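You operate a simulated robot arm through the tools that you are given. There is no shell and no other tool.

Carry out the task below with a simulated robot arm. There is one attempt and no reset: what you move stays moved.

## Task
Reset the blue trainer's counter and count it up to 2.
Fine: power on, black dial to COUNT, reset button once, then the clock button 2 times; leave the white switches.

It is judged by the outcome, as a careful person would: the job done as asked, and still so three seconds after it is handed in. It fails if anything else is knocked over, pushed out of place, dropped, spilled or broken.

## Robot
A 7-joint arm with a two-finger parallel gripper, fixed in place. Base frame: the origin is at the foot of the arm, x ahead of it, y to its left, z up. Readings come in m, rad, newtons and seconds.
Its first joint turns from -2.304 to 2.304 rad. Payload 3.91 kg.
The TCP is the grasp point between the finger pads, 0.03 m short of the fingertips. In the tool frame z runs along the fingers and y along their closing line. Largest opening 0.11 m; finger width 0.02, thickness 0.01; the body of the gripper, 0.048 by 0.112 m, starts 0.055 m behind the TCP.
Orientation is told as [roll, pitch, yaw] about the base's x, y, z axes, in that order, counted from this pose: with the fingers straight down and closing along the base's y, the tool's x points along the base's -x, its y along +y and its z along -z.

## Interface
- The arm moves only by the tool apply_moves. Its argument "moves" is text: rows parted by semicolons, each of 7 numbers parted by spaces: the turn, a rotation vector about the base's x, y, z in rad, then the shift along the base's x, y, z in m, then the finger opening in m, from 0 to 0.11. In form: ax ay az dx dy dz fingers; .... A call has 1 to 20 rows; each row shifts and turns the commanded pose from where the row before left it. Rows are played at 5 a second. More than 0.05 m and 0.15 rad between two rows, or a gripper value outside its range, and nothing of the call is played. A pose out of reach is approached as far as the arm can. The call stops where the force on the tool passes 40 N (or 10 N more than at its start, if that is more) or the arm is blocked; 0.2 s more then pass. The fingers move at their own pace (about 0.108 m/s each) and stop on an object; they squeeze with about 26 N. The grip force told is the motor's: it shows also when the fingers shut on nothing. Time passes only in rows, and 0.2 s behind the last, so rows that do not move let the fingers close. The reply holds the time, the measured pose of the TCP, the force on the tool along the base axes, the opening and the grip force, in the units named above and with some noise, with the torque about the TCP (base axes, N m) and any sound that the robot's microphone picked up.
- Cameras (640 x 400 px; columns grow to the right, rows downward): "scene" is fixed at [0.0558, 0.65, 1.6127]; the picture's right is [0.34, -0.94, 0.00], its down [-0.84, -0.31, -0.45] and it looks along [0.42, 0.15, -0.89] (base axes); focal length 356 px, centre (320, 200). "wrist" rides on the gripper at [0.072, 0.017, -0.103] in the tool frame; the picture's right is [-0.23, 0.97, 0.00], its down [-0.76, -0.18, -0.62] and it looks along [-0.61, -0.14, 0.78] (tool axes); focal length 222 px, centre (320, 200). There is no depth. A picture from a camera that has moved, and an enlarged one, comes with that camera's place and axes in the base frame and with its lens. The place of the scene camera against the robot may be out by one fixed shift of up to 0.012 m in any direction.
- get_image(camera): a new picture of that camera. No time passes.
- zoom(camera, box): a new picture of the part [left, top, right, bottom] of that camera's present view, enlarged. No time passes.
- close_job(): hands the job in; it is judged then, once.

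Places have to be worked out from the pictures, the camera data and where the tool is seen. Open the gripper and draw the arm clear of the work before you hand the job in, unless the task says otherwise.

The tools are called after "Request:" as a command line: name --argument value ..., lists and objects as JSON in quotes. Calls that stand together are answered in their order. apply_moves: Moves the arm, as the interface text tells. Its arguments: {"type":"object","properties":{"moves":{"type":"string"}},"required":["moves"]} The other tools are called the same way: get_image (camera) takes a picture; zoom (camera, box) takes an enlarged picture of a part of a camera's view; close_job () hands the job in.

At the start:

```text
t: 0.0
tool_pos: [0.252, 0.5043, 1.216]
ee_rot: [0.0, -0.001, 0.0]
ft_force: [-0.8, -0.8, -0.3]
moment: [0.0, -0.04, -0.03]
width: 0.11
grasp_force: 0.0
```

scene: 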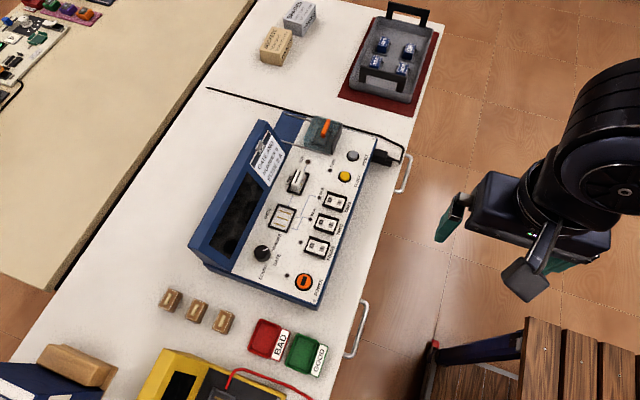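
wrist: 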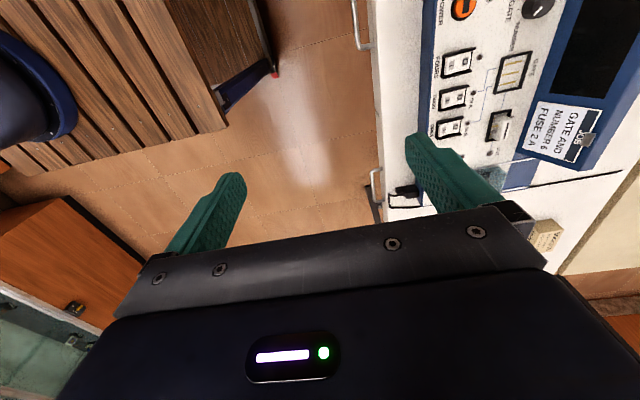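

I'll take enlarged views of the trainer to read its labels and controls before moving.

Request:
zoom --camera "scene" --box '[180, 100, 420, 310]'

Request:
zoom --camera "scene" --box '[280, 110, 400, 210]'

Request:
zoom --camera "scene" --box '[230, 200, 350, 310]'

Request:
zoom --camera "wrist" --box '[360, 0, 640, 200]'

```text
1.90 times, centred on (300, 205) of scene
camera zoom: at [0.0558, 0.65, 1.6127], right [0.34, -0.94, 0.0], down [-0.84, -0.31, -0.45], along [0.42, 0.15, -0.89], focal length 678 px, centre (358, 190)
```

zoom: 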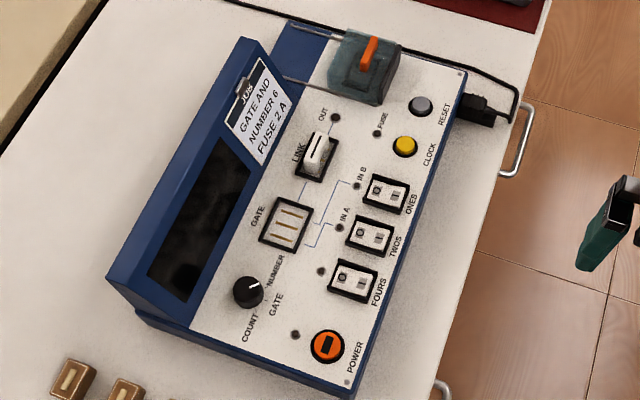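

```text
4.00 times, centred on (340, 160) of scene
camera zoom: at [0.0558, 0.65, 1.6127], right [0.34, -0.94, 0.0], down [-0.84, -0.31, -0.45], along [0.42, 0.15, -0.89], focal length 1424 px, centre (240, 360)
```

zoom: 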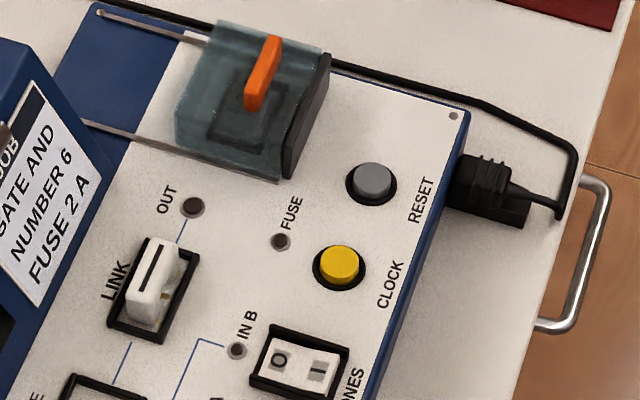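

```text
3.64 times, centred on (290, 255) of scene
camera zoom: at [0.0558, 0.65, 1.6127], right [0.34, -0.94, 0.0], down [-0.84, -0.31, -0.45], along [0.42, 0.15, -0.89], focal length 1295 px, centre (429, 0)
```

zoom: 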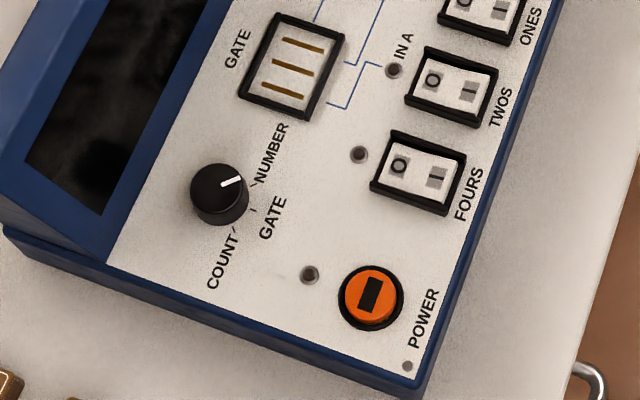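

```text
2.00 times, centred on (500, 100) of wrist
camera zoom: at [0.1801, 0.5192, 1.321], right [0.23, 0.97, 0.0], down [0.76, -0.18, 0.62], along [0.61, -0.14, -0.78], focal length 444 px, centre (-40, 400)
```

zoom: 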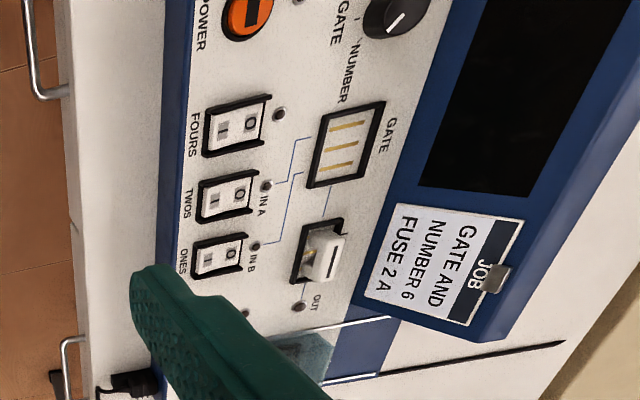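

The trainer appears unpowered, with the dial on NUMBER. The orange POWER button is roughly at (0.215, 0.74, 0.868), the dial at (0.24, 0.85), CLOCK near (0.49, 0.74) and RESET near (0.55, 0.74). I'll close the fingers and move over the panel, staying high, for a better wrist view.

Request:
apply_moves --moves "0 0 0 -0.005 0.03 -0.015 0.11; 0 0 0 -0.005 0.03 -0.015 0.06; 0 0 0 -0.005 0.03 -0.015 0.03; 0 0 0 -0.005 0.03 -0.015 0; 0 0 0 -0.005 0.03 -0.015 0; 0 0 0 0 0 0 0; 0 0 0 0 0 0 0"

Request:
get_image --camera "wrist"

Request:
get_image --camera "scene"

```text
t: 1.6
tool_pos: [0.2291, 0.6519, 1.1406]
ee_rot: [-0.001, -0.001, 0.0]
ft_force: [-0.2, -1.0, -1.3]
moment: [0.02, 0.0, -0.01]
width: 0.0002
grasp_force: 26.2
```

```text
taken
camera wrist: at [0.1566, 0.6687, 1.2458], right [0.23, 0.97, 0.0], down [0.76, -0.18, 0.62], along [0.61, -0.14, -0.78], focal length 222 px, centre (320, 200)
```

wrist: 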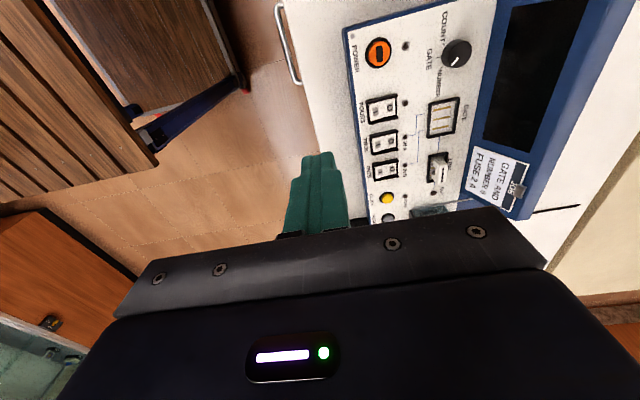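

```text
taken
```

scene: 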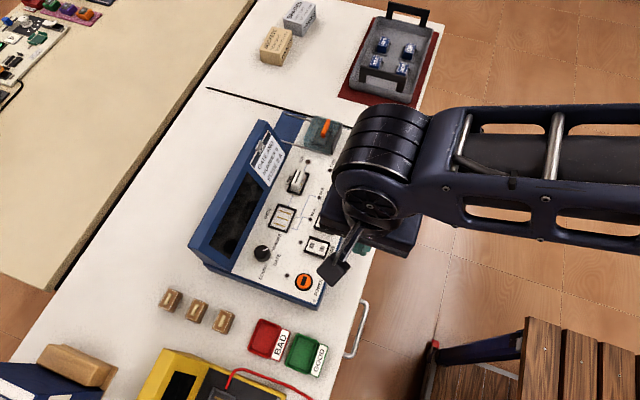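

The wrist camera now sees the whole panel. I'll enlarge it so I can measure each control.

Request:
zoom --camera "wrist" --box '[340, 10, 500, 110]'

Request:
zoom --camera "wrist" --box '[350, 130, 510, 230]'

Request:
zoom --camera "wrist" --box '[440, 0, 640, 220]'

```text
4.00 times, centred on (420, 60) of wrist
camera zoom: at [0.1566, 0.6687, 1.2458], right [0.23, 0.97, 0.0], down [0.76, -0.18, 0.62], along [0.61, -0.14, -0.78], focal length 888 px, centre (-80, 760)
```

zoom: 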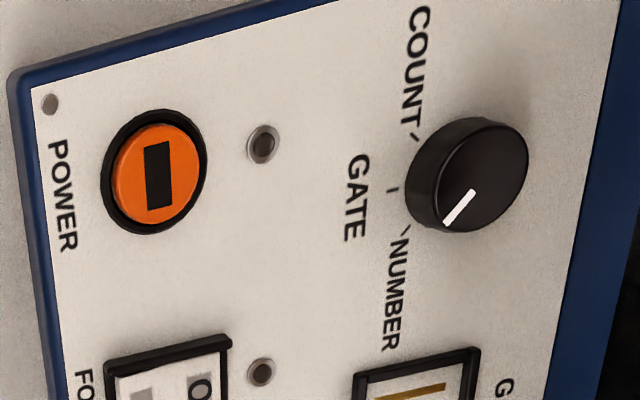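

```text
4.00 times, centred on (430, 180) of wrist
camera zoom: at [0.1566, 0.6687, 1.2458], right [0.23, 0.97, 0.0], down [0.76, -0.18, 0.62], along [0.61, -0.14, -0.78], focal length 888 px, centre (-120, 280)
```

zoom: 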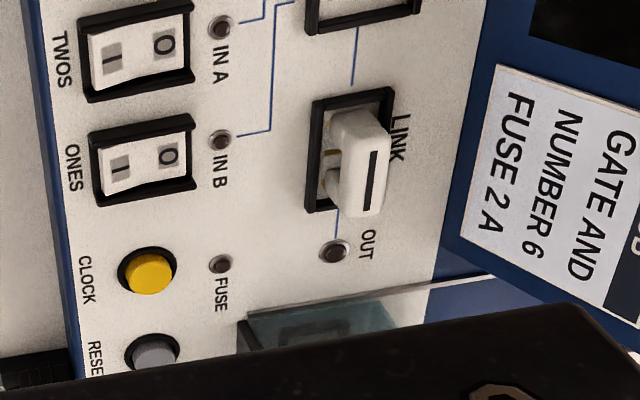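

```text
1.82 times, centred on (540, 110) of wrist
camera zoom: at [0.1566, 0.6687, 1.2458], right [0.23, 0.97, 0.0], down [0.76, -0.18, 0.62], along [0.61, -0.14, -0.78], focal length 404 px, centre (-80, 364)
```

zoom: 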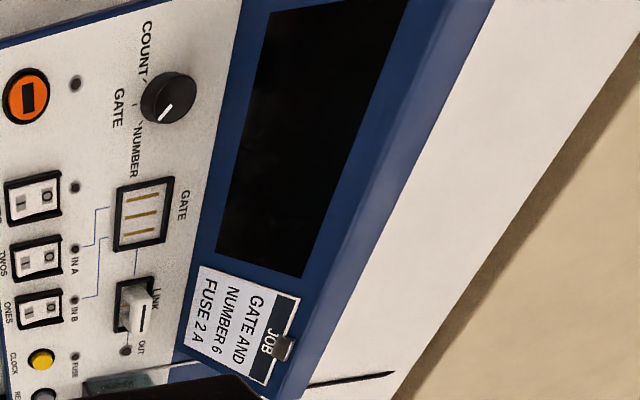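

From the two wrist views, the panel is close to horizontal at z ≈ 0.85. POWER is at about (0.213, 0.746) and the dial at about (0.238, 0.854). The pointer is at NUMBER, so it needs about -90° about z to reach COUNT. I'll hover with closed fingertips about 6 cm above POWER and check alignment.

Request:
apply_moves --moves "0 0 0 -0.0032 0.0188 -0.037 0; 0 0 0 -0.0032 0.0188 -0.037 0; 0 0 0 -0.0032 0.0188 -0.037 0; 0 0 0 -0.0032 0.0188 -0.037 0; 0 0 0 -0.0032 0.0188 -0.037 0; 0 0 0 0 0 0 0"

Request:
get_image --camera "wrist"

Request:
get_image --camera "scene"

```text
t: 3.0
tool_pos: [0.212, 0.7486, 0.9577]
ee_rot: [0.0, 0.001, 0.002]
ft_force: [0.5, -0.7, 0.2]
moment: [0.02, -0.03, 0.01]
width: 0.0004
grasp_force: 25.9
```

```text
taken
camera wrist: at [0.1395, 0.7643, 1.0619], right [0.23, 0.97, 0.0], down [0.76, -0.18, 0.62], along [0.61, -0.14, -0.78], focal length 222 px, centre (320, 200)
```

wrist: 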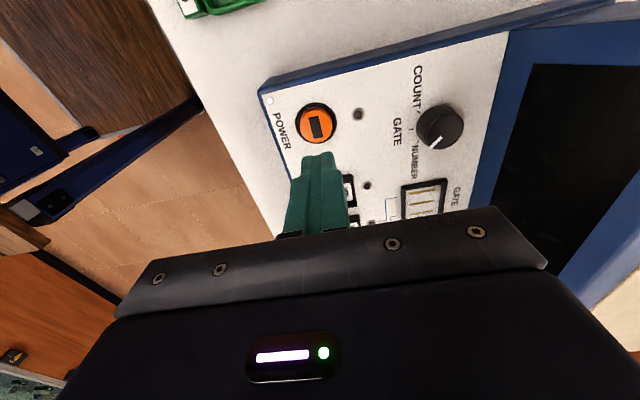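

```text
taken
```

scene: 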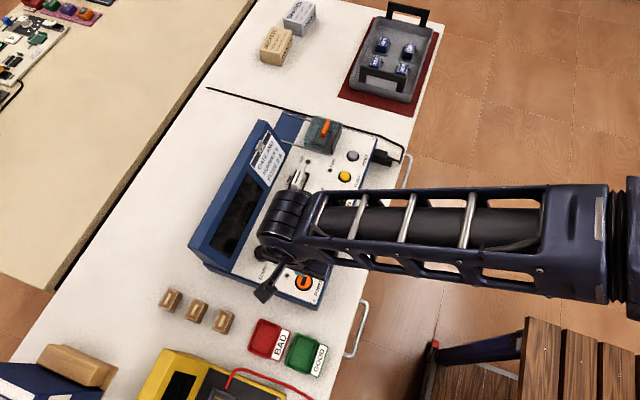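

The fingertip appears just above POWER, at about (0.211, 0.745). I'll enlarge the view to refine the offset before going down.

Request:
zoom --camera "wrist" --box '[250, 70, 490, 220]'

Request:
zoom --camera "scene" --box '[220, 220, 350, 310]'

```text
2.67 times, centred on (370, 145) of wrist
camera zoom: at [0.1395, 0.7643, 1.0619], right [0.23, 0.97, 0.0], down [0.76, -0.18, 0.62], along [0.61, -0.14, -0.78], focal length 592 px, centre (187, 347)
```

zoom: 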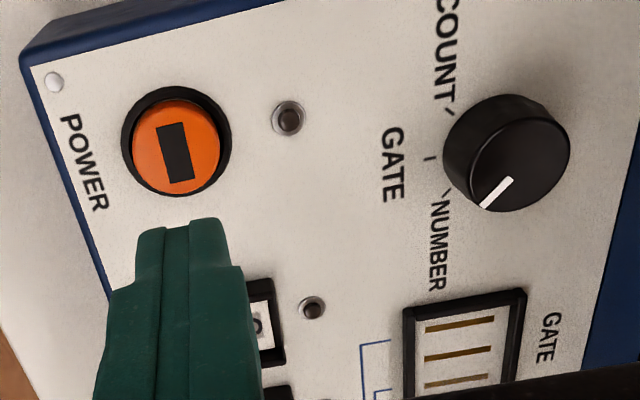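

```text
4.44 times, centred on (285, 265) of scene
camera zoom: at [0.0558, 0.65, 1.6127], right [0.34, -0.94, 0.0], down [-0.84, -0.31, -0.45], along [0.42, 0.15, -0.89], focal length 1582 px, centre (476, -89)
```

zoom: 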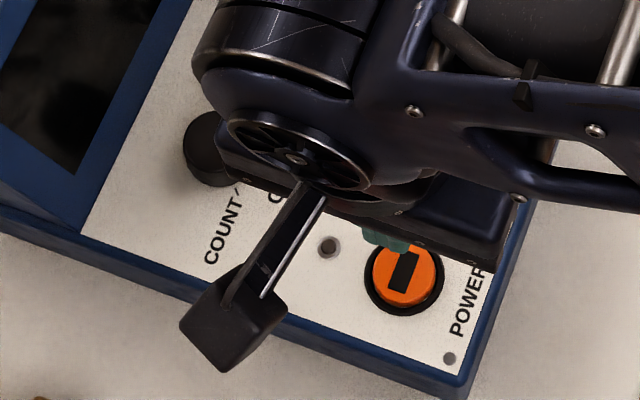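

Using both wrist views, POWER's top is at about (0.211, 0.745, 0.86). I'll shift there and bring the tip down to about 1 cm above the button.

Request:
apply_moves --moves "0 0 0 0 -0.0033 -0.02 0; 0 0 0 0 0 -0.02 0; 0 0 0 0 0 -0.01 0; 0 0 0 0 0 0 0"

Request:
zoom --camera "wrist" --box '[250, 70, 490, 220]'

Request:
zoom --camera "scene" --box '[220, 220, 350, 310]'

```text
t: 4.0
tool_pos: [0.2121, 0.7443, 0.9061]
ee_rot: [0.0, 0.0, 0.001]
ft_force: [0.4, 0.5, 0.0]
moment: [-0.03, 0.03, -0.01]
width: 0.0
grasp_force: 26.1
```

```text
2.67 times, centred on (370, 145) of wrist
camera zoom: at [0.1388, 0.7601, 1.0114], right [0.23, 0.97, 0.0], down [0.76, -0.18, 0.62], along [0.61, -0.14, -0.78], focal length 592 px, centre (187, 347)
```

zoom: 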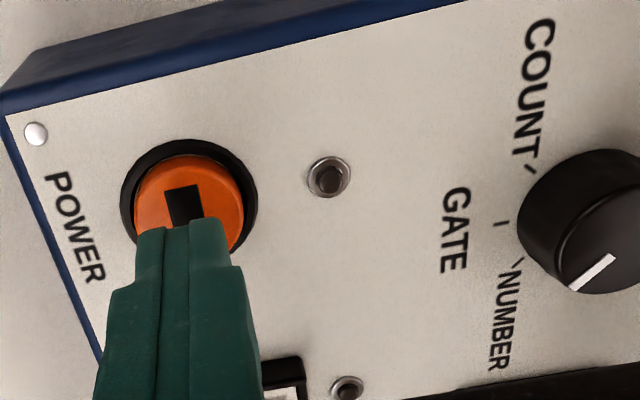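

```text
4.44 times, centred on (285, 265) of scene
camera zoom: at [0.0558, 0.65, 1.6127], right [0.34, -0.94, 0.0], down [-0.84, -0.31, -0.45], along [0.42, 0.15, -0.89], focal length 1582 px, centre (476, -89)
```

zoom: 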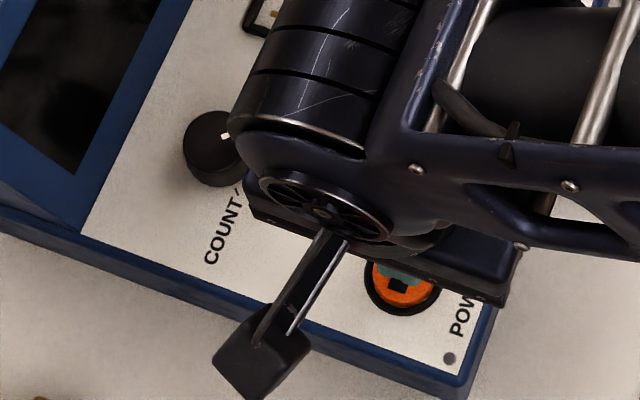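

The tip is lined up with the button in both x and y. I'll go down in small steps, watching force and sound.

Request:
apply_moves --moves "0 0 0 0 0 -0.004 0; 0 0 0 0 0 -0.004 0; 0 0 0 0 0 -0.003 0; 0 0 0 0 0 -0.002 0"

```text
t: 5.0
tool_pos: [0.2105, 0.7437, 0.8931]
ee_rot: [-0.001, 0.0, 0.0]
ft_force: [-0.1, -0.4, 0.6]
moment: [-0.01, 0.0, -0.02]
width: 0.0001
grasp_force: 25.7
```

No contact yet with the tip at about 0.863, so I'll keep going down in 2 mm steps.

Request:
apply_moves --moves "0 0 0 0 0 -0.002 0; 0 0 0 0 0 -0.002 0; 0 0 0 0 0 -0.002 0"

```text
t: 5.8
tool_pos: [0.2107, 0.7442, 0.8887]
ee_rot: [0.0, 0.0, 0.001]
ft_force: [-1.8, -3.4, 7.7]
moment: [-0.09, 0.01, -0.01]
width: 0.0
grasp_force: 25.6
heard: click
```

I heard a click with 7.7 N on the tool. I'll lift straight up and check whether the trainer is powered.

Request:
apply_moves --moves "0 0 0 0 0 0.006 0; 0 0 0 0 0 0.02 0; 0 0 0 0 0 0.03 0; 0 0 0 0 0 0.03 0; 0 0 0 0 0 0 0"

Request:
get_image --camera "wrist"

Request:
zoom --camera "scene" --box '[180, 100, 420, 310]'

```text
t: 7.0
tool_pos: [0.2099, 0.7431, 0.9744]
ee_rot: [-0.002, 0.001, 0.0]
ft_force: [-0.1, 0.5, -0.6]
moment: [0.0, 0.0, 0.01]
width: 0.0
grasp_force: 26.0
```

```text
taken
camera wrist: at [0.1373, 0.7592, 1.0784], right [0.23, 0.97, 0.0], down [0.76, -0.18, 0.62], along [0.61, -0.14, -0.78], focal length 222 px, centre (320, 200)
```

wrist: 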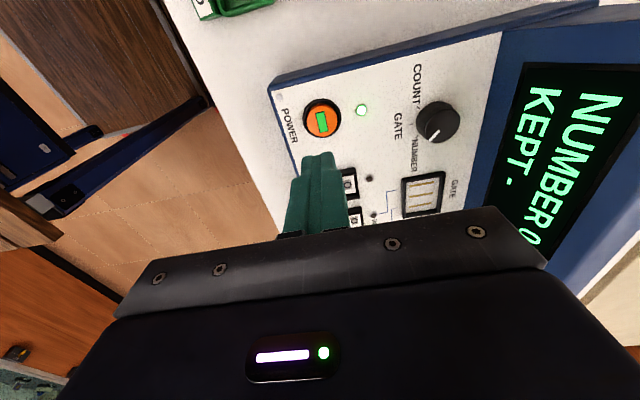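

```text
1.90 times, centred on (300, 205) of scene
camera zoom: at [0.0558, 0.65, 1.6127], right [0.34, -0.94, 0.0], down [-0.84, -0.31, -0.45], along [0.42, 0.15, -0.89], focal length 678 px, centre (358, 190)
```

zoom: 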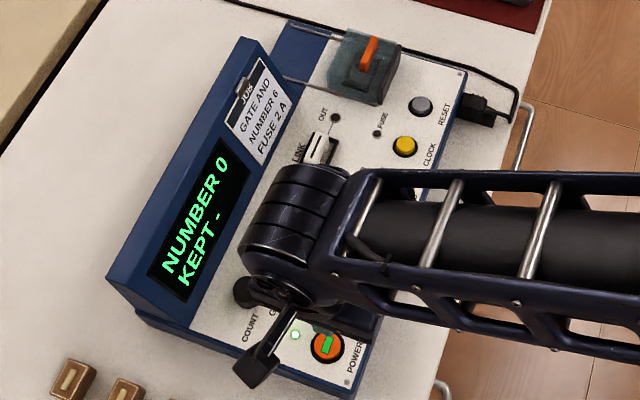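

Power is on: the lamp is lit and the display reads "NUMBER 0 / KEPT -". Next is the dial at about (0.236, 0.854). I'll yaw +45°, open the fingers to 0.07 and hover above it.

Request:
apply_moves --moves "0 0 0.131 0.0042 0.0182 0.004 0.07; 0 0 0.131 0.0042 0.0182 0.004 0.07; 0 0 0.131 0.0042 0.0182 0.004 0.07; 0 0 0.131 0.0042 0.0182 0.004 0.07; 0 0 0.131 0.0042 0.0182 0.004 0.07; 0 0 0.130 0.004 0.018 0.004 0.07; 0 0 0 0 0 0 0.07"

Request:
get_image --camera "wrist"

Request:
get_image --camera "scene"

```text
t: 8.6
tool_pos: [0.235, 0.8552, 0.9979]
ee_rot: [0.0, 0.0, 0.787]
ft_force: [-0.3, 1.1, 0.7]
moment: [0.03, 0.0, -0.03]
width: 0.07
grasp_force: 0.1
```

```text
taken
camera wrist: at [0.1722, 0.8136, 1.1028], right [-0.53, 0.85, 0.0], down [0.66, 0.41, 0.62], along [0.53, 0.33, -0.78], focal length 222 px, centre (320, 200)
```

wrist: 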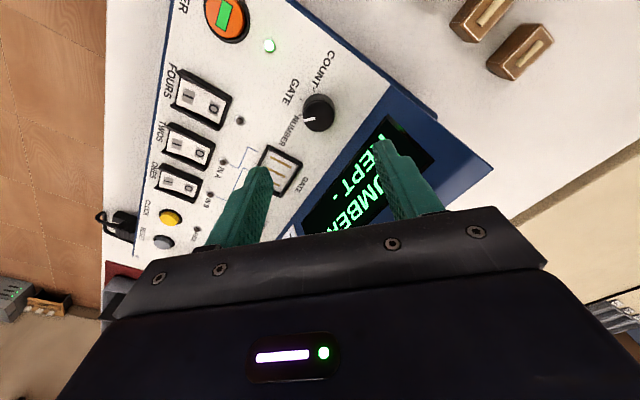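

```text
taken
```

scene: 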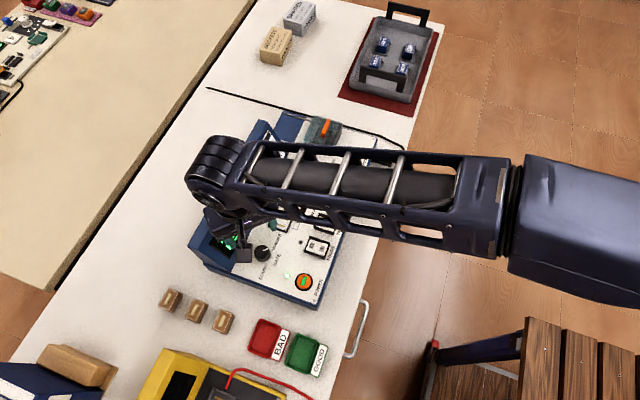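

The fingers straddle the dial in the image. I'll enlarge to check the dial centre and the clearance to the display housing.

Request:
zoom --camera "wrist" --box '[220, 50, 460, 200]'

Request:
zoom --camera "scene" --box '[180, 180, 340, 310]'

```text
2.67 times, centred on (340, 125) of wrist
camera zoom: at [0.1722, 0.8136, 1.1028], right [-0.53, 0.85, 0.0], down [0.66, 0.41, 0.62], along [0.53, 0.33, -0.78], focal length 592 px, centre (267, 400)
```

zoom: 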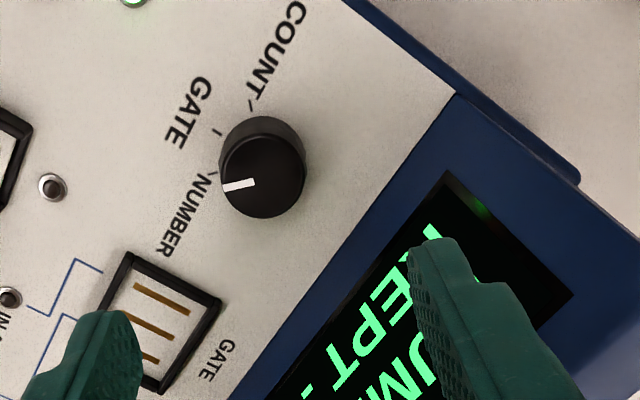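

```text
3.08 times, centred on (260, 245) of scene
camera zoom: at [0.0558, 0.65, 1.6127], right [0.34, -0.94, 0.0], down [-0.84, -0.31, -0.45], along [0.42, 0.15, -0.89], focal length 1096 px, centre (505, 62)
```

zoom: 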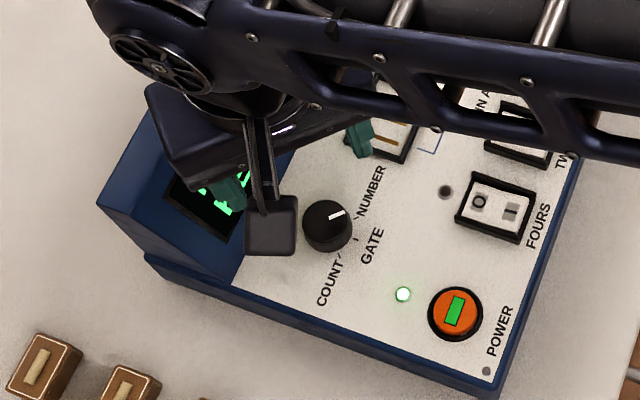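

The dial centre works out to about (0.237, 0.852), diameter about 33 mm, top at z about 0.873. I'll narrow the opening to 0.056 and come down until the fingertips are just above the knob, then check.

Request:
apply_moves --moves "0 0 0 0.001 -0.002 -0.02 0.056; 0 0 0 0 0 -0.03 0.056; 0 0 0 0 0 -0.03 0.056; 0 0 0 0 0 -0.008 0.056; 0 0 0 0 0 0 0.056"

Request:
get_image --camera "wrist"

Request:
zoom --camera "wrist" --box '[220, 80, 460, 230]'

Request:
zoom --camera "scene" --box '[180, 180, 340, 310]'

```text
t: 9.8
tool_pos: [0.238, 0.8507, 0.9111]
ee_rot: [0.0, 0.001, 0.784]
ft_force: [0.4, 0.0, -0.1]
moment: [0.0, -0.04, 0.01]
width: 0.056
grasp_force: 0.1
```

```text
taken
camera wrist: at [0.1745, 0.8112, 1.0149], right [-0.53, 0.85, 0.0], down [0.66, 0.41, 0.62], along [0.53, 0.33, -0.78], focal length 222 px, centre (320, 200)
```

wrist: 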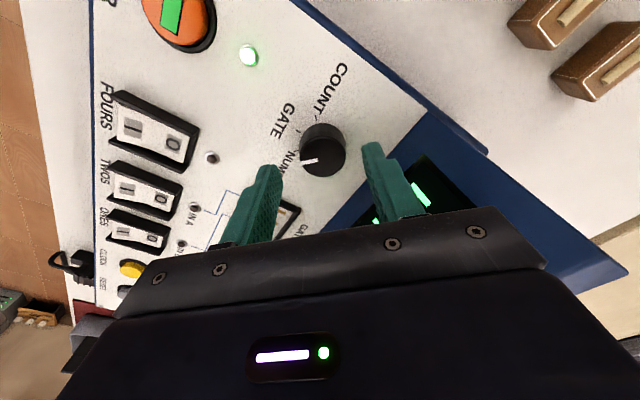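

```text
2.67 times, centred on (340, 155) of wrist
camera zoom: at [0.1745, 0.8112, 1.0149], right [-0.53, 0.85, 0.0], down [0.66, 0.41, 0.62], along [0.53, 0.33, -0.78], focal length 592 px, centre (267, 320)
```

zoom: 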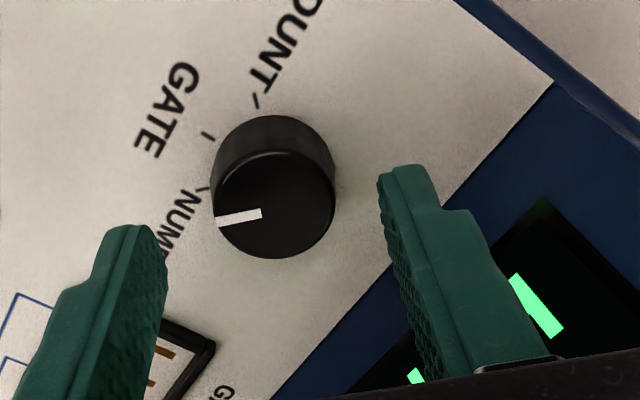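

```text
3.08 times, centred on (260, 245) of scene
camera zoom: at [0.0558, 0.65, 1.6127], right [0.34, -0.94, 0.0], down [-0.84, -0.31, -0.45], along [0.42, 0.15, -0.89], focal length 1096 px, centre (505, 62)
```

zoom: 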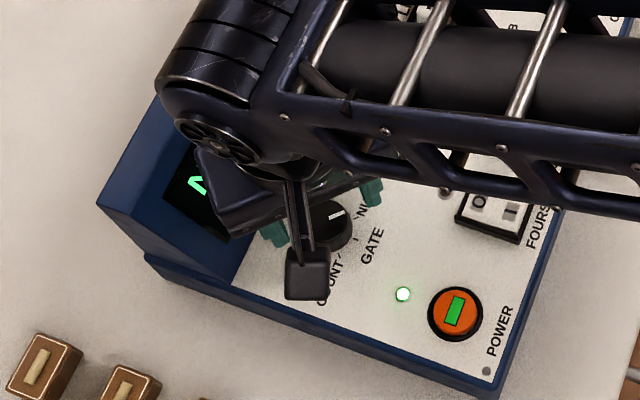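

The knob is centred between the fingers at (0.237, 0.852). I'll go down 24 mm so the pads straddle it, keeping the tips clear of the panel.

Request:
apply_moves --moves "0 0 0 0 0 -0.008 0.056; 0 0 0 0 0 -0.008 0.056; 0 0 0 0 0 -0.006 0.056; 0 0 0 0 0 0 0.056"

Request:
zoom --camera "wrist" --box '[220, 80, 460, 230]'

```text
t: 10.8
tool_pos: [0.2368, 0.8502, 0.8864]
ee_rot: [0.0, 0.0, 0.784]
ft_force: [0.2, -0.6, -0.5]
moment: [0.0, -0.02, 0.0]
width: 0.0563
grasp_force: 0.0
```

```text
2.67 times, centred on (340, 155) of wrist
camera zoom: at [0.174, 0.8107, 0.9917], right [-0.53, 0.85, 0.0], down [0.66, 0.41, 0.62], along [0.53, 0.33, -0.78], focal length 592 px, centre (267, 320)
```

zoom: 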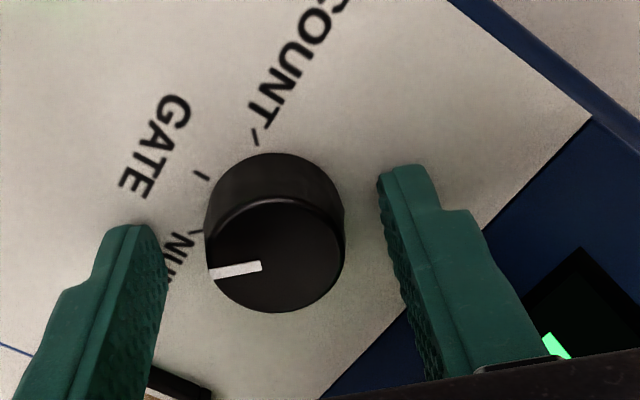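

The knob sits centred between the pads. I'll close on it and check the forces.

Request:
apply_moves --moves "0 0 0 0 0 0 0.04; 0 0 0 0 0 0 0.03; 0 0 0 0 0 0 0.02; 0 0 0 0 0 0 0.02"

Request:
zoom --camera "wrist" --box '[220, 80, 460, 230]'

```text
t: 11.8
tool_pos: [0.2358, 0.8527, 0.8877]
ee_rot: [0.002, -0.002, 0.786]
ft_force: [-16.2, 21.5, -2.0]
moment: [0.95, 0.41, -0.08]
width: 0.0335
grasp_force: 44.6
```

```text
2.67 times, centred on (340, 155) of wrist
camera zoom: at [0.1722, 0.8115, 0.992], right [-0.53, 0.85, 0.0], down [0.66, 0.41, 0.62], along [0.53, 0.33, -0.78], focal length 592 px, centre (267, 320)
```

zoom: 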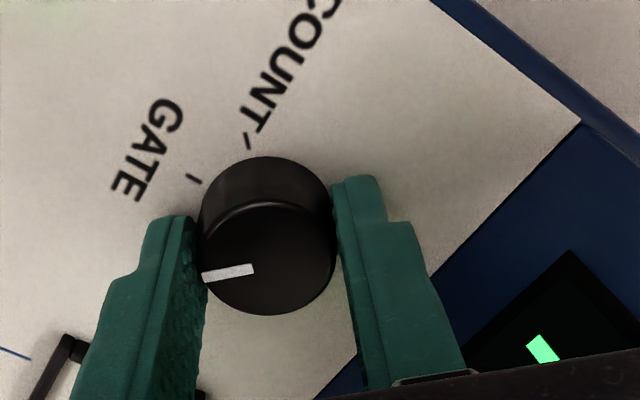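

The grip is on (width 33.5 mm), but about 27 N of side load shows the tool was off-centre by 1–2 mm along the closing line. I'll shift the tool to relieve that before turning.

Request:
apply_moves --moves "0 0 0 -0.0005 0.0005 0 0.02; 0 0 0 -0.0005 0.0005 0 0.02; 0 0 0 0 0 0 0.02"

Request:
zoom --camera "scene" --box '[180, 100, 420, 310]'

```text
t: 12.6
tool_pos: [0.2355, 0.8521, 0.8871]
ee_rot: [0.001, 0.0, 0.785]
ft_force: [-19.7, 9.6, 6.6]
moment: [0.07, 0.69, -0.04]
width: 0.0335
grasp_force: 44.8
```

```text
1.90 times, centred on (300, 205) of scene
camera zoom: at [0.0558, 0.65, 1.6127], right [0.34, -0.94, 0.0], down [-0.84, -0.31, -0.45], along [0.42, 0.15, -0.89], focal length 678 px, centre (358, 190)
```

zoom: 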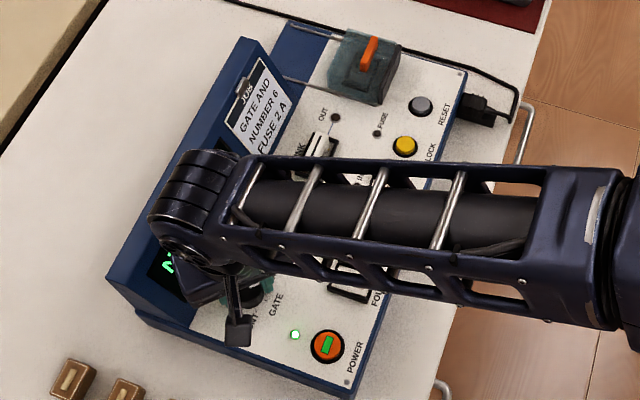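

The trainer hasn't moved: the POWER button and panel corners are at the same pixels. About 20 N remains in -x, so I'll ease further that way.

Request:
apply_moves --moves "0 0 0 -0.0005 0.0002 0 0.02; 0 0 0 -0.0005 0.0003 0 0.02; 0 0 0 0 0 0 0.02"

```text
t: 13.4
tool_pos: [0.235, 0.8522, 0.8882]
ee_rot: [0.001, 0.001, 0.786]
ft_force: [-21.3, -9.2, 15.7]
moment: [-0.91, 1.04, -0.01]
width: 0.0334
grasp_force: 45.1
```

The side force didn't respond as I expected. I'll hold still for a moment to see whether it settles or drifts.

Request:
apply_moves --moves "0 0 0 0 0 0 0.02; 0 0 0 0 0 0 0.02"

Request:
zoom --camera "wrist" --box '[220, 80, 460, 230]'

```text
t: 14.0
tool_pos: [0.2349, 0.8516, 0.887]
ee_rot: [0.0, 0.0, 0.785]
ft_force: [-20.9, -14.2, 15.0]
moment: [-0.76, 0.91, 0.03]
width: 0.0336
grasp_force: 44.6
```

```text
2.67 times, centred on (340, 155) of wrist
camera zoom: at [0.172, 0.8118, 0.992], right [-0.53, 0.85, 0.0], down [0.66, 0.41, 0.62], along [0.53, 0.33, -0.78], focal length 592 px, centre (267, 320)
```

zoom: 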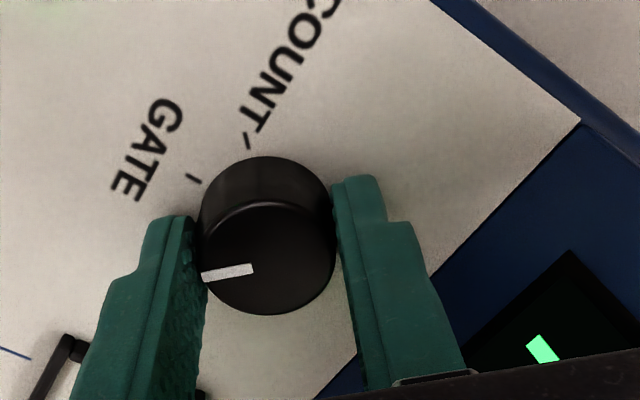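

The load drifts rather than settling, so re-gripping is better than chasing it. While gripped, the tool measured y − x ≈ 0.617, so the true centre is about (0.236, 0.853). I'll open, recentre there and check the free readings.

Request:
apply_moves --moves "0 0 0 0 0 0 0.05; 0 0 0 0.001 -0.0005 0 0.05; 0 0 0 0 0 0 0.05; 0 0 0 0 0 0 0.05"

Request:
zoom --camera "wrist" --box '[220, 80, 460, 230]'

```text
t: 15.0
tool_pos: [0.2372, 0.8515, 0.888]
ee_rot: [0.0, -0.001, 0.787]
ft_force: [0.0, 0.0, 0.3]
moment: [-0.02, -0.01, 0.0]
width: 0.0501
grasp_force: 0.0
```

```text
2.67 times, centred on (340, 155) of wrist
camera zoom: at [0.1739, 0.8116, 0.9915], right [-0.53, 0.85, 0.0], down [0.66, 0.41, 0.62], along [0.53, 0.33, -0.78], focal length 592 px, centre (267, 320)
```

zoom: 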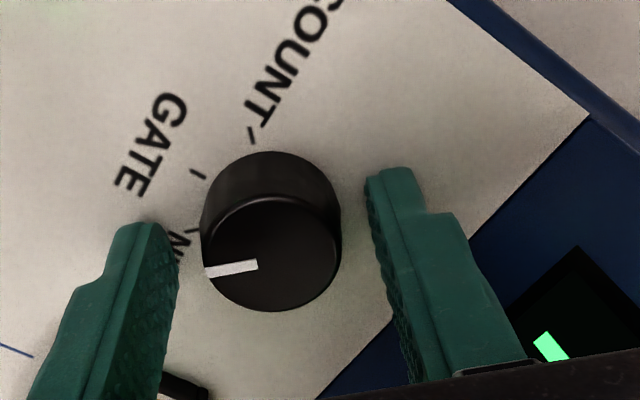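

Comparing the image with the tool geometry, the knob centre is about 1 mm further along the closing line. I'll move to about (0.2358, 0.8541) and close again more gently.

Request:
apply_moves --moves "0 0 0 -0.0003 0.0011 0 0.05; 0 0 0 0 0 0 0.042; 0 0 0 0 0 0 0.037; 0 0 0 0 0 0 0.034; 0 0 0 0 0 0 0.032; 0 0 0 0 0 0 0.032"

Request:
zoom --camera "wrist" --box '[220, 80, 460, 230]'

```text
t: 16.4
tool_pos: [0.2357, 0.8519, 0.887]
ee_rot: [0.0, -0.002, 0.785]
ft_force: [-1.4, 3.5, 0.1]
moment: [0.14, 0.0, -0.01]
width: 0.0335
grasp_force: 44.9
```

```text
2.67 times, centred on (340, 155) of wrist
camera zoom: at [0.1732, 0.8129, 0.9917], right [-0.53, 0.85, 0.0], down [0.66, 0.41, 0.62], along [0.53, 0.33, -0.78], focal length 592 px, centre (267, 320)
```

zoom: 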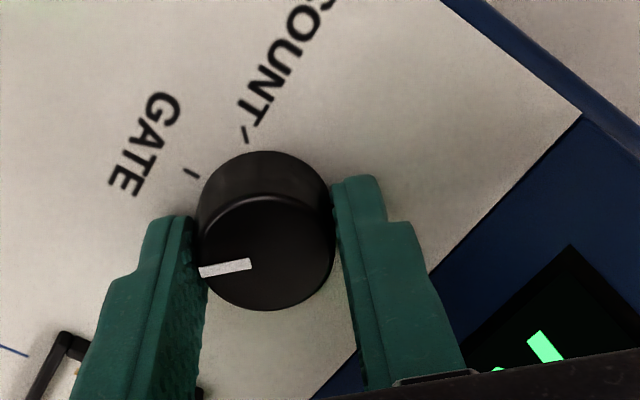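

The side load is now only about 4 N with a firm grip. I'll start turning clockwise (negative z) and watch the force and torque.

Request:
apply_moves --moves "0 0 -0.08 0 0 0 0.032; 0 0 -0.08 0 0 0 0.032; 0 0 -0.08 0 0 0 0.032"

Request:
zoom --camera "wrist" --box '[220, 80, 460, 230]'

```text
t: 17.2
tool_pos: [0.2363, 0.8529, 0.8867]
ee_rot: [-0.001, -0.001, 0.544]
ft_force: [3.0, 1.4, 5.7]
moment: [-0.28, 0.49, -0.01]
width: 0.0332
grasp_force: 45.5
```

```text
2.67 times, centred on (340, 155) of wrist
camera zoom: at [0.1658, 0.8289, 0.9917], right [-0.31, 0.95, 0.0], down [0.74, 0.24, 0.62], along [0.59, 0.19, -0.78], focal length 592 px, centre (267, 320)
```

zoom: 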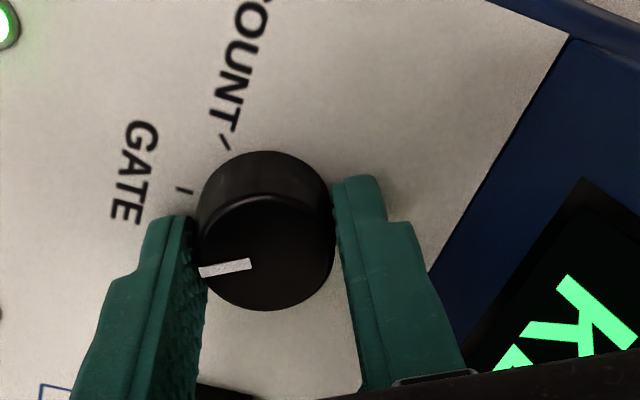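

The knob turns with the gripper and the forces stay low. I'll continue turning.

Request:
apply_moves --moves "0 0 -0.11 0 0 0 0.032; 0 0 -0.11 0 0 0 0.032; 0 0 -0.11 0 0 0 0.032; 0 0 -0.11 0 0 0 0.032; 0 0 -0.11 0 0 0 0.032"

Request:
get_image --camera "wrist"

Request:
zoom --camera "scene" --box '[180, 100, 420, 310]'

```text
t: 18.4
tool_pos: [0.2364, 0.8518, 0.8857]
ee_rot: [-0.003, -0.001, -0.004]
ft_force: [7.0, -14.1, -1.7]
moment: [-0.49, -0.76, 0.06]
width: 0.0334
grasp_force: 45.0
```

```text
taken
camera wrist: at [0.1645, 0.8687, 0.9917], right [0.23, 0.97, 0.0], down [0.76, -0.18, 0.62], along [0.61, -0.15, -0.78], focal length 222 px, centre (320, 200)
```

wrist: 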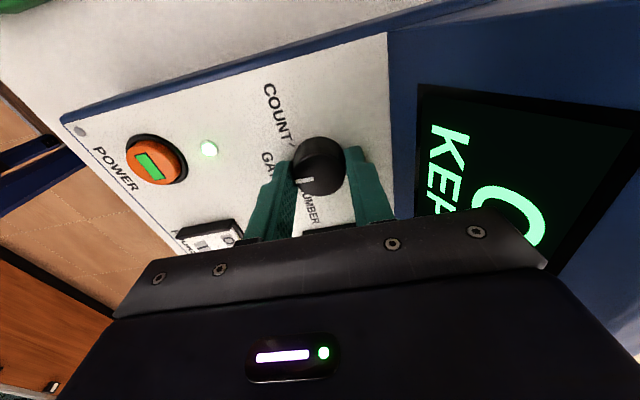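

```text
1.90 times, centred on (300, 205) of scene
camera zoom: at [0.0558, 0.65, 1.6127], right [0.34, -0.94, 0.0], down [-0.84, -0.31, -0.45], along [0.42, 0.15, -0.89], focal length 678 px, centre (358, 190)
```

zoom: 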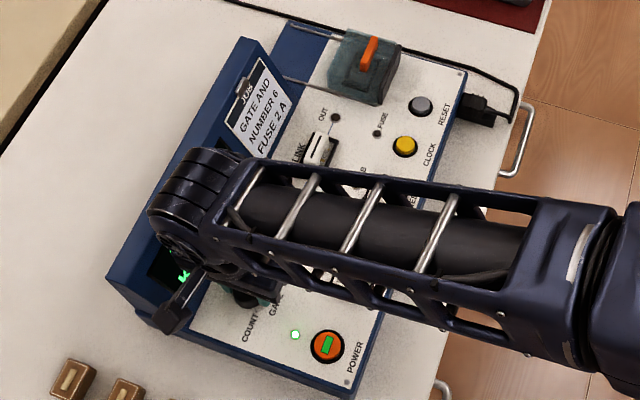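

The dial is now at about GATE and the trainer hasn't shifted. The -14 N in y suggests the true centre is slightly lower in y, so I'll correct by about 1 mm while turning the remaining 45°.

Request:
apply_moves --moves "0 0 -0.09 -0.0002 -0.0008 0 0.032; 0 0 -0.11 -0.0002 0 0 0.032; 0 0 -0.11 -0.0002 0 0 0.032; 0 0 -0.11 -0.0002 0 0 0.032"

Request:
zoom --camera "wrist" --box '[220, 80, 460, 230]'

```text
t: 19.4
tool_pos: [0.2361, 0.8517, 0.888]
ee_rot: [0.0, 0.0, -0.425]
ft_force: [17.3, -17.7, -1.8]
moment: [-0.54, -0.64, 0.01]
width: 0.0335
grasp_force: 44.9
```

```text
2.67 times, centred on (340, 155) of wrist
camera zoom: at [0.1775, 0.8959, 0.9917], right [0.61, 0.79, 0.0], down [0.62, -0.48, 0.62], along [0.49, -0.38, -0.78], focal length 592 px, centre (267, 320)
```

zoom: 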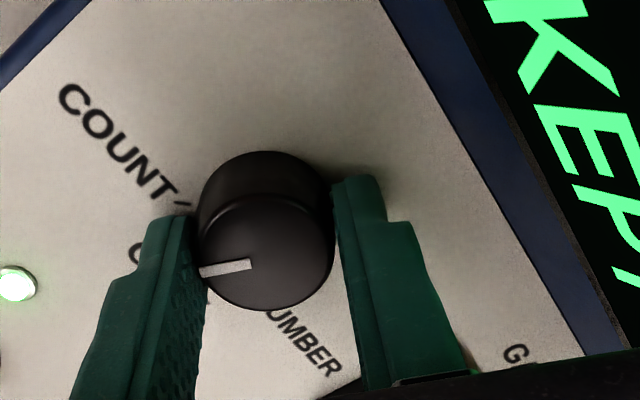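

About 25 N has built up toward (+x, -y), meaning my commanded centre is too far the other way. I'll move it back by about 1 mm while finishing the turn to COUNT.

Request:
apply_moves --moves "0 0 0 0.0006 -0.0006 0 0.032; 0 0 -0.09 0.0004 -0.0004 0 0.032; 0 0 -0.09 0 0 0 0.032; 0 0 -0.09 0 0 0 0.032; 0 0 -0.09 0 0 0 0.032"

Request:
get_image --camera "wrist"

Request:
zoom --camera "wrist" --box '[220, 80, 460, 230]'

Request:
zoom --camera "scene" --box '[180, 100, 420, 310]'

```text
t: 20.6
tool_pos: [0.2367, 0.8509, 0.8866]
ee_rot: [-0.002, 0.0, -0.787]
ft_force: [15.3, -20.0, -5.0]
moment: [-0.52, -0.44, 0.13]
width: 0.0335
grasp_force: 44.9
```

```text
taken
camera wrist: at [0.197, 0.9134, 0.9918], right [0.85, 0.53, 0.0], down [0.41, -0.66, 0.62], along [0.33, -0.53, -0.78], focal length 222 px, centre (320, 200)
```

wrist: 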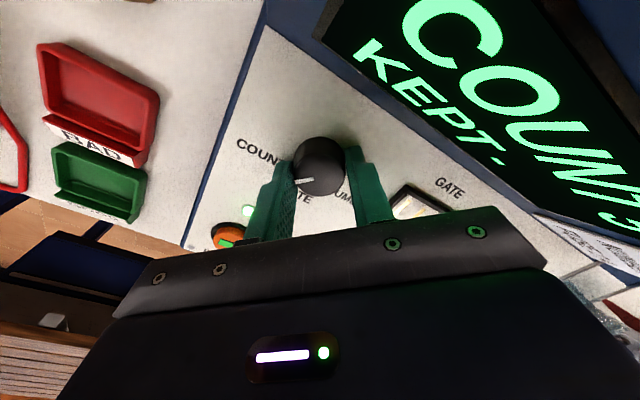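

```text
2.67 times, centred on (340, 155) of wrist
camera zoom: at [0.197, 0.9134, 0.9918], right [0.85, 0.53, 0.0], down [0.41, -0.66, 0.62], along [0.33, -0.53, -0.78], focal length 592 px, centre (267, 320)
```

zoom: 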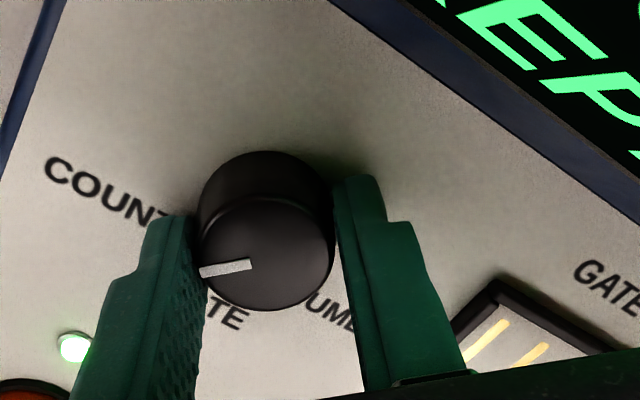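

```text
1.90 times, centred on (300, 205) of scene
camera zoom: at [0.0558, 0.65, 1.6127], right [0.34, -0.94, 0.0], down [-0.84, -0.31, -0.45], along [0.42, 0.15, -0.89], focal length 678 px, centre (358, 190)
```

zoom: 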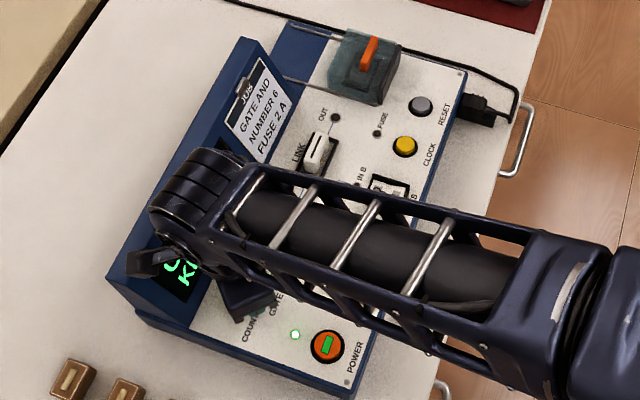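

The display reads "COUNT 3 / KEPT -", so the dial is at COUNT. I'll open the fingers and lift straight up.

Request:
apply_moves --moves "0 0 0 0 0 0 0.056; 0 0 0 0 0 0 0.056; 0 0 0 0 0 0.01 0.056; 0 0 0 0 0 0.03 0.056; 0 0 0 0 0 0.04 0.056; 0 0 0 0 0 0.04 0.056; 0 0 0 0 0 0 0.056"

Request:
get_image --camera "wrist"

Request:
zoom --camera "scene" --box '[180, 100, 420, 310]'

```text
t: 22.2
tool_pos: [0.2351, 0.8497, 1.0073]
ee_rot: [0.0, -0.001, -0.783]
ft_force: [0.1, 0.4, 0.0]
moment: [0.0, -0.02, 0.01]
width: 0.0558
grasp_force: 0.2
```

```text
taken
camera wrist: at [0.1964, 0.9121, 1.1119], right [0.85, 0.53, 0.0], down [0.41, -0.66, 0.62], along [0.33, -0.53, -0.78], focal length 222 px, centre (320, 200)
```

wrist: 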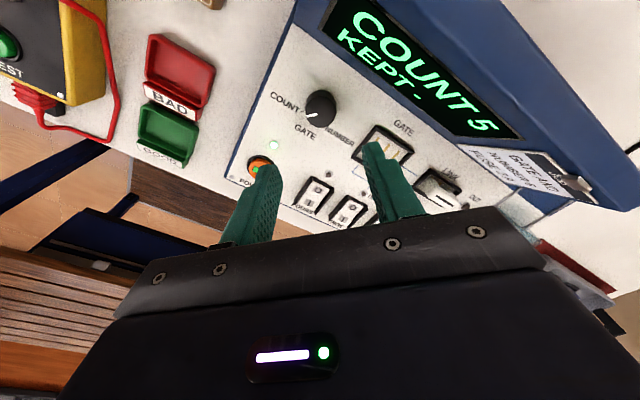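

```text
1.90 times, centred on (300, 205) of scene
camera zoom: at [0.0558, 0.65, 1.6127], right [0.34, -0.94, 0.0], down [-0.84, -0.31, -0.45], along [0.42, 0.15, -0.89], focal length 678 px, centre (358, 190)
```

zoom: 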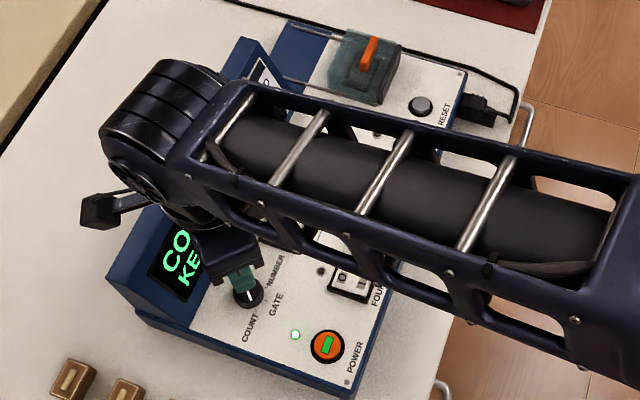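

The arm is clear and the display reads COUNT. I'll enlarge it to read the digit and the dial pointer.

Request:
zoom --camera "wrist" --box '[250, 0, 530, 175]'

```text
2.29 times, centred on (390, 88) of wrist
camera zoom: at [0.1964, 0.9121, 1.1119], right [0.85, 0.53, 0.0], down [0.41, -0.66, 0.62], along [0.33, -0.53, -0.78], focal length 508 px, centre (160, 457)
```

zoom: 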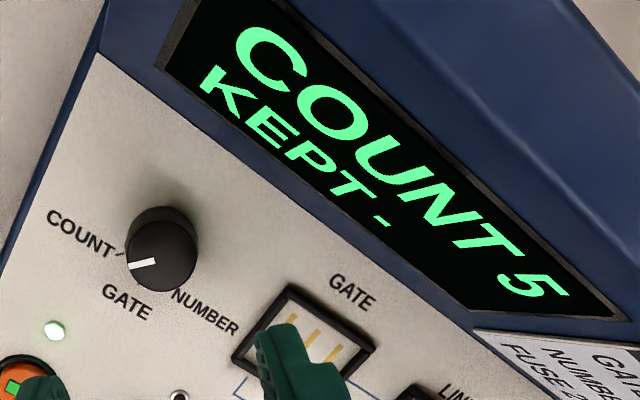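

The dial clearly points to COUNT and the display shows "COUNT 5". I'll close the fingers, return yaw to 0 and move at height toward CLOCK/RESET for a closer view.

Request:
apply_moves --moves "0 0 0.0981 0.025 -0.016 0.004 0.03; 0 0 0.0981 0.025 -0.016 0.004 0; 0 0 0.0981 0.025 -0.016 0.004 0; 0 0 0.0981 0.025 -0.016 0.004 0; 0 0 0.0981 0.025 -0.016 0.004 0; 0 0 0.0981 0.025 -0.016 0.004 0; 0 0 0.0981 0.025 -0.011 0.004 0; 0 0 0.0983 0.025 0 0.004 0; 0 0 0 0 0 0 0"

Request:
get_image --camera "wrist"

Request:
get_image --camera "scene"

```text
t: 24.2
tool_pos: [0.436, 0.7441, 1.0385]
ee_rot: [0.001, 0.0, 0.001]
ft_force: [-0.4, 0.2, -0.9]
moment: [-0.04, 0.02, 0.01]
width: 0.0001
grasp_force: 25.4
```

```text
taken
camera wrist: at [0.3644, 0.76, 1.1435], right [0.23, 0.97, 0.0], down [0.76, -0.18, 0.62], along [0.61, -0.14, -0.78], focal length 222 px, centre (320, 200)
```

wrist: 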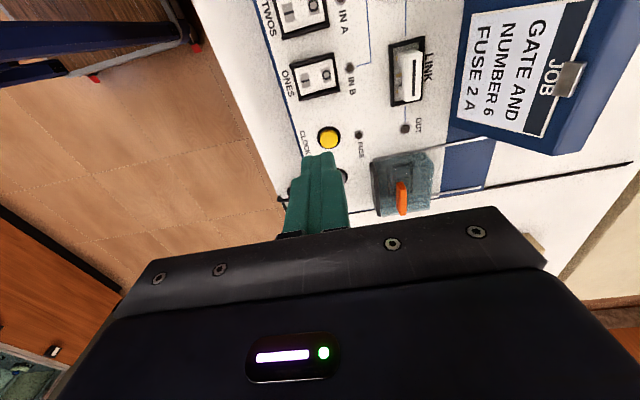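

```text
taken
```

scene: 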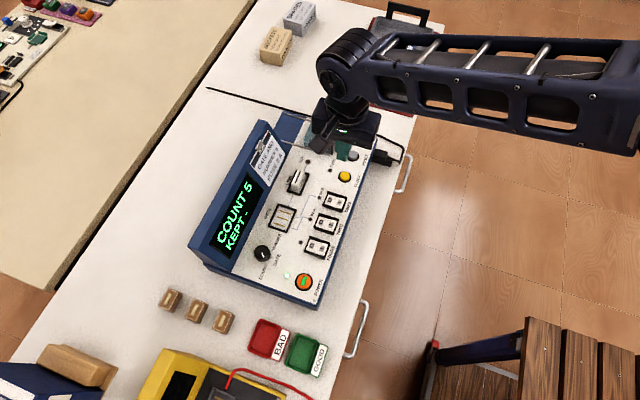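

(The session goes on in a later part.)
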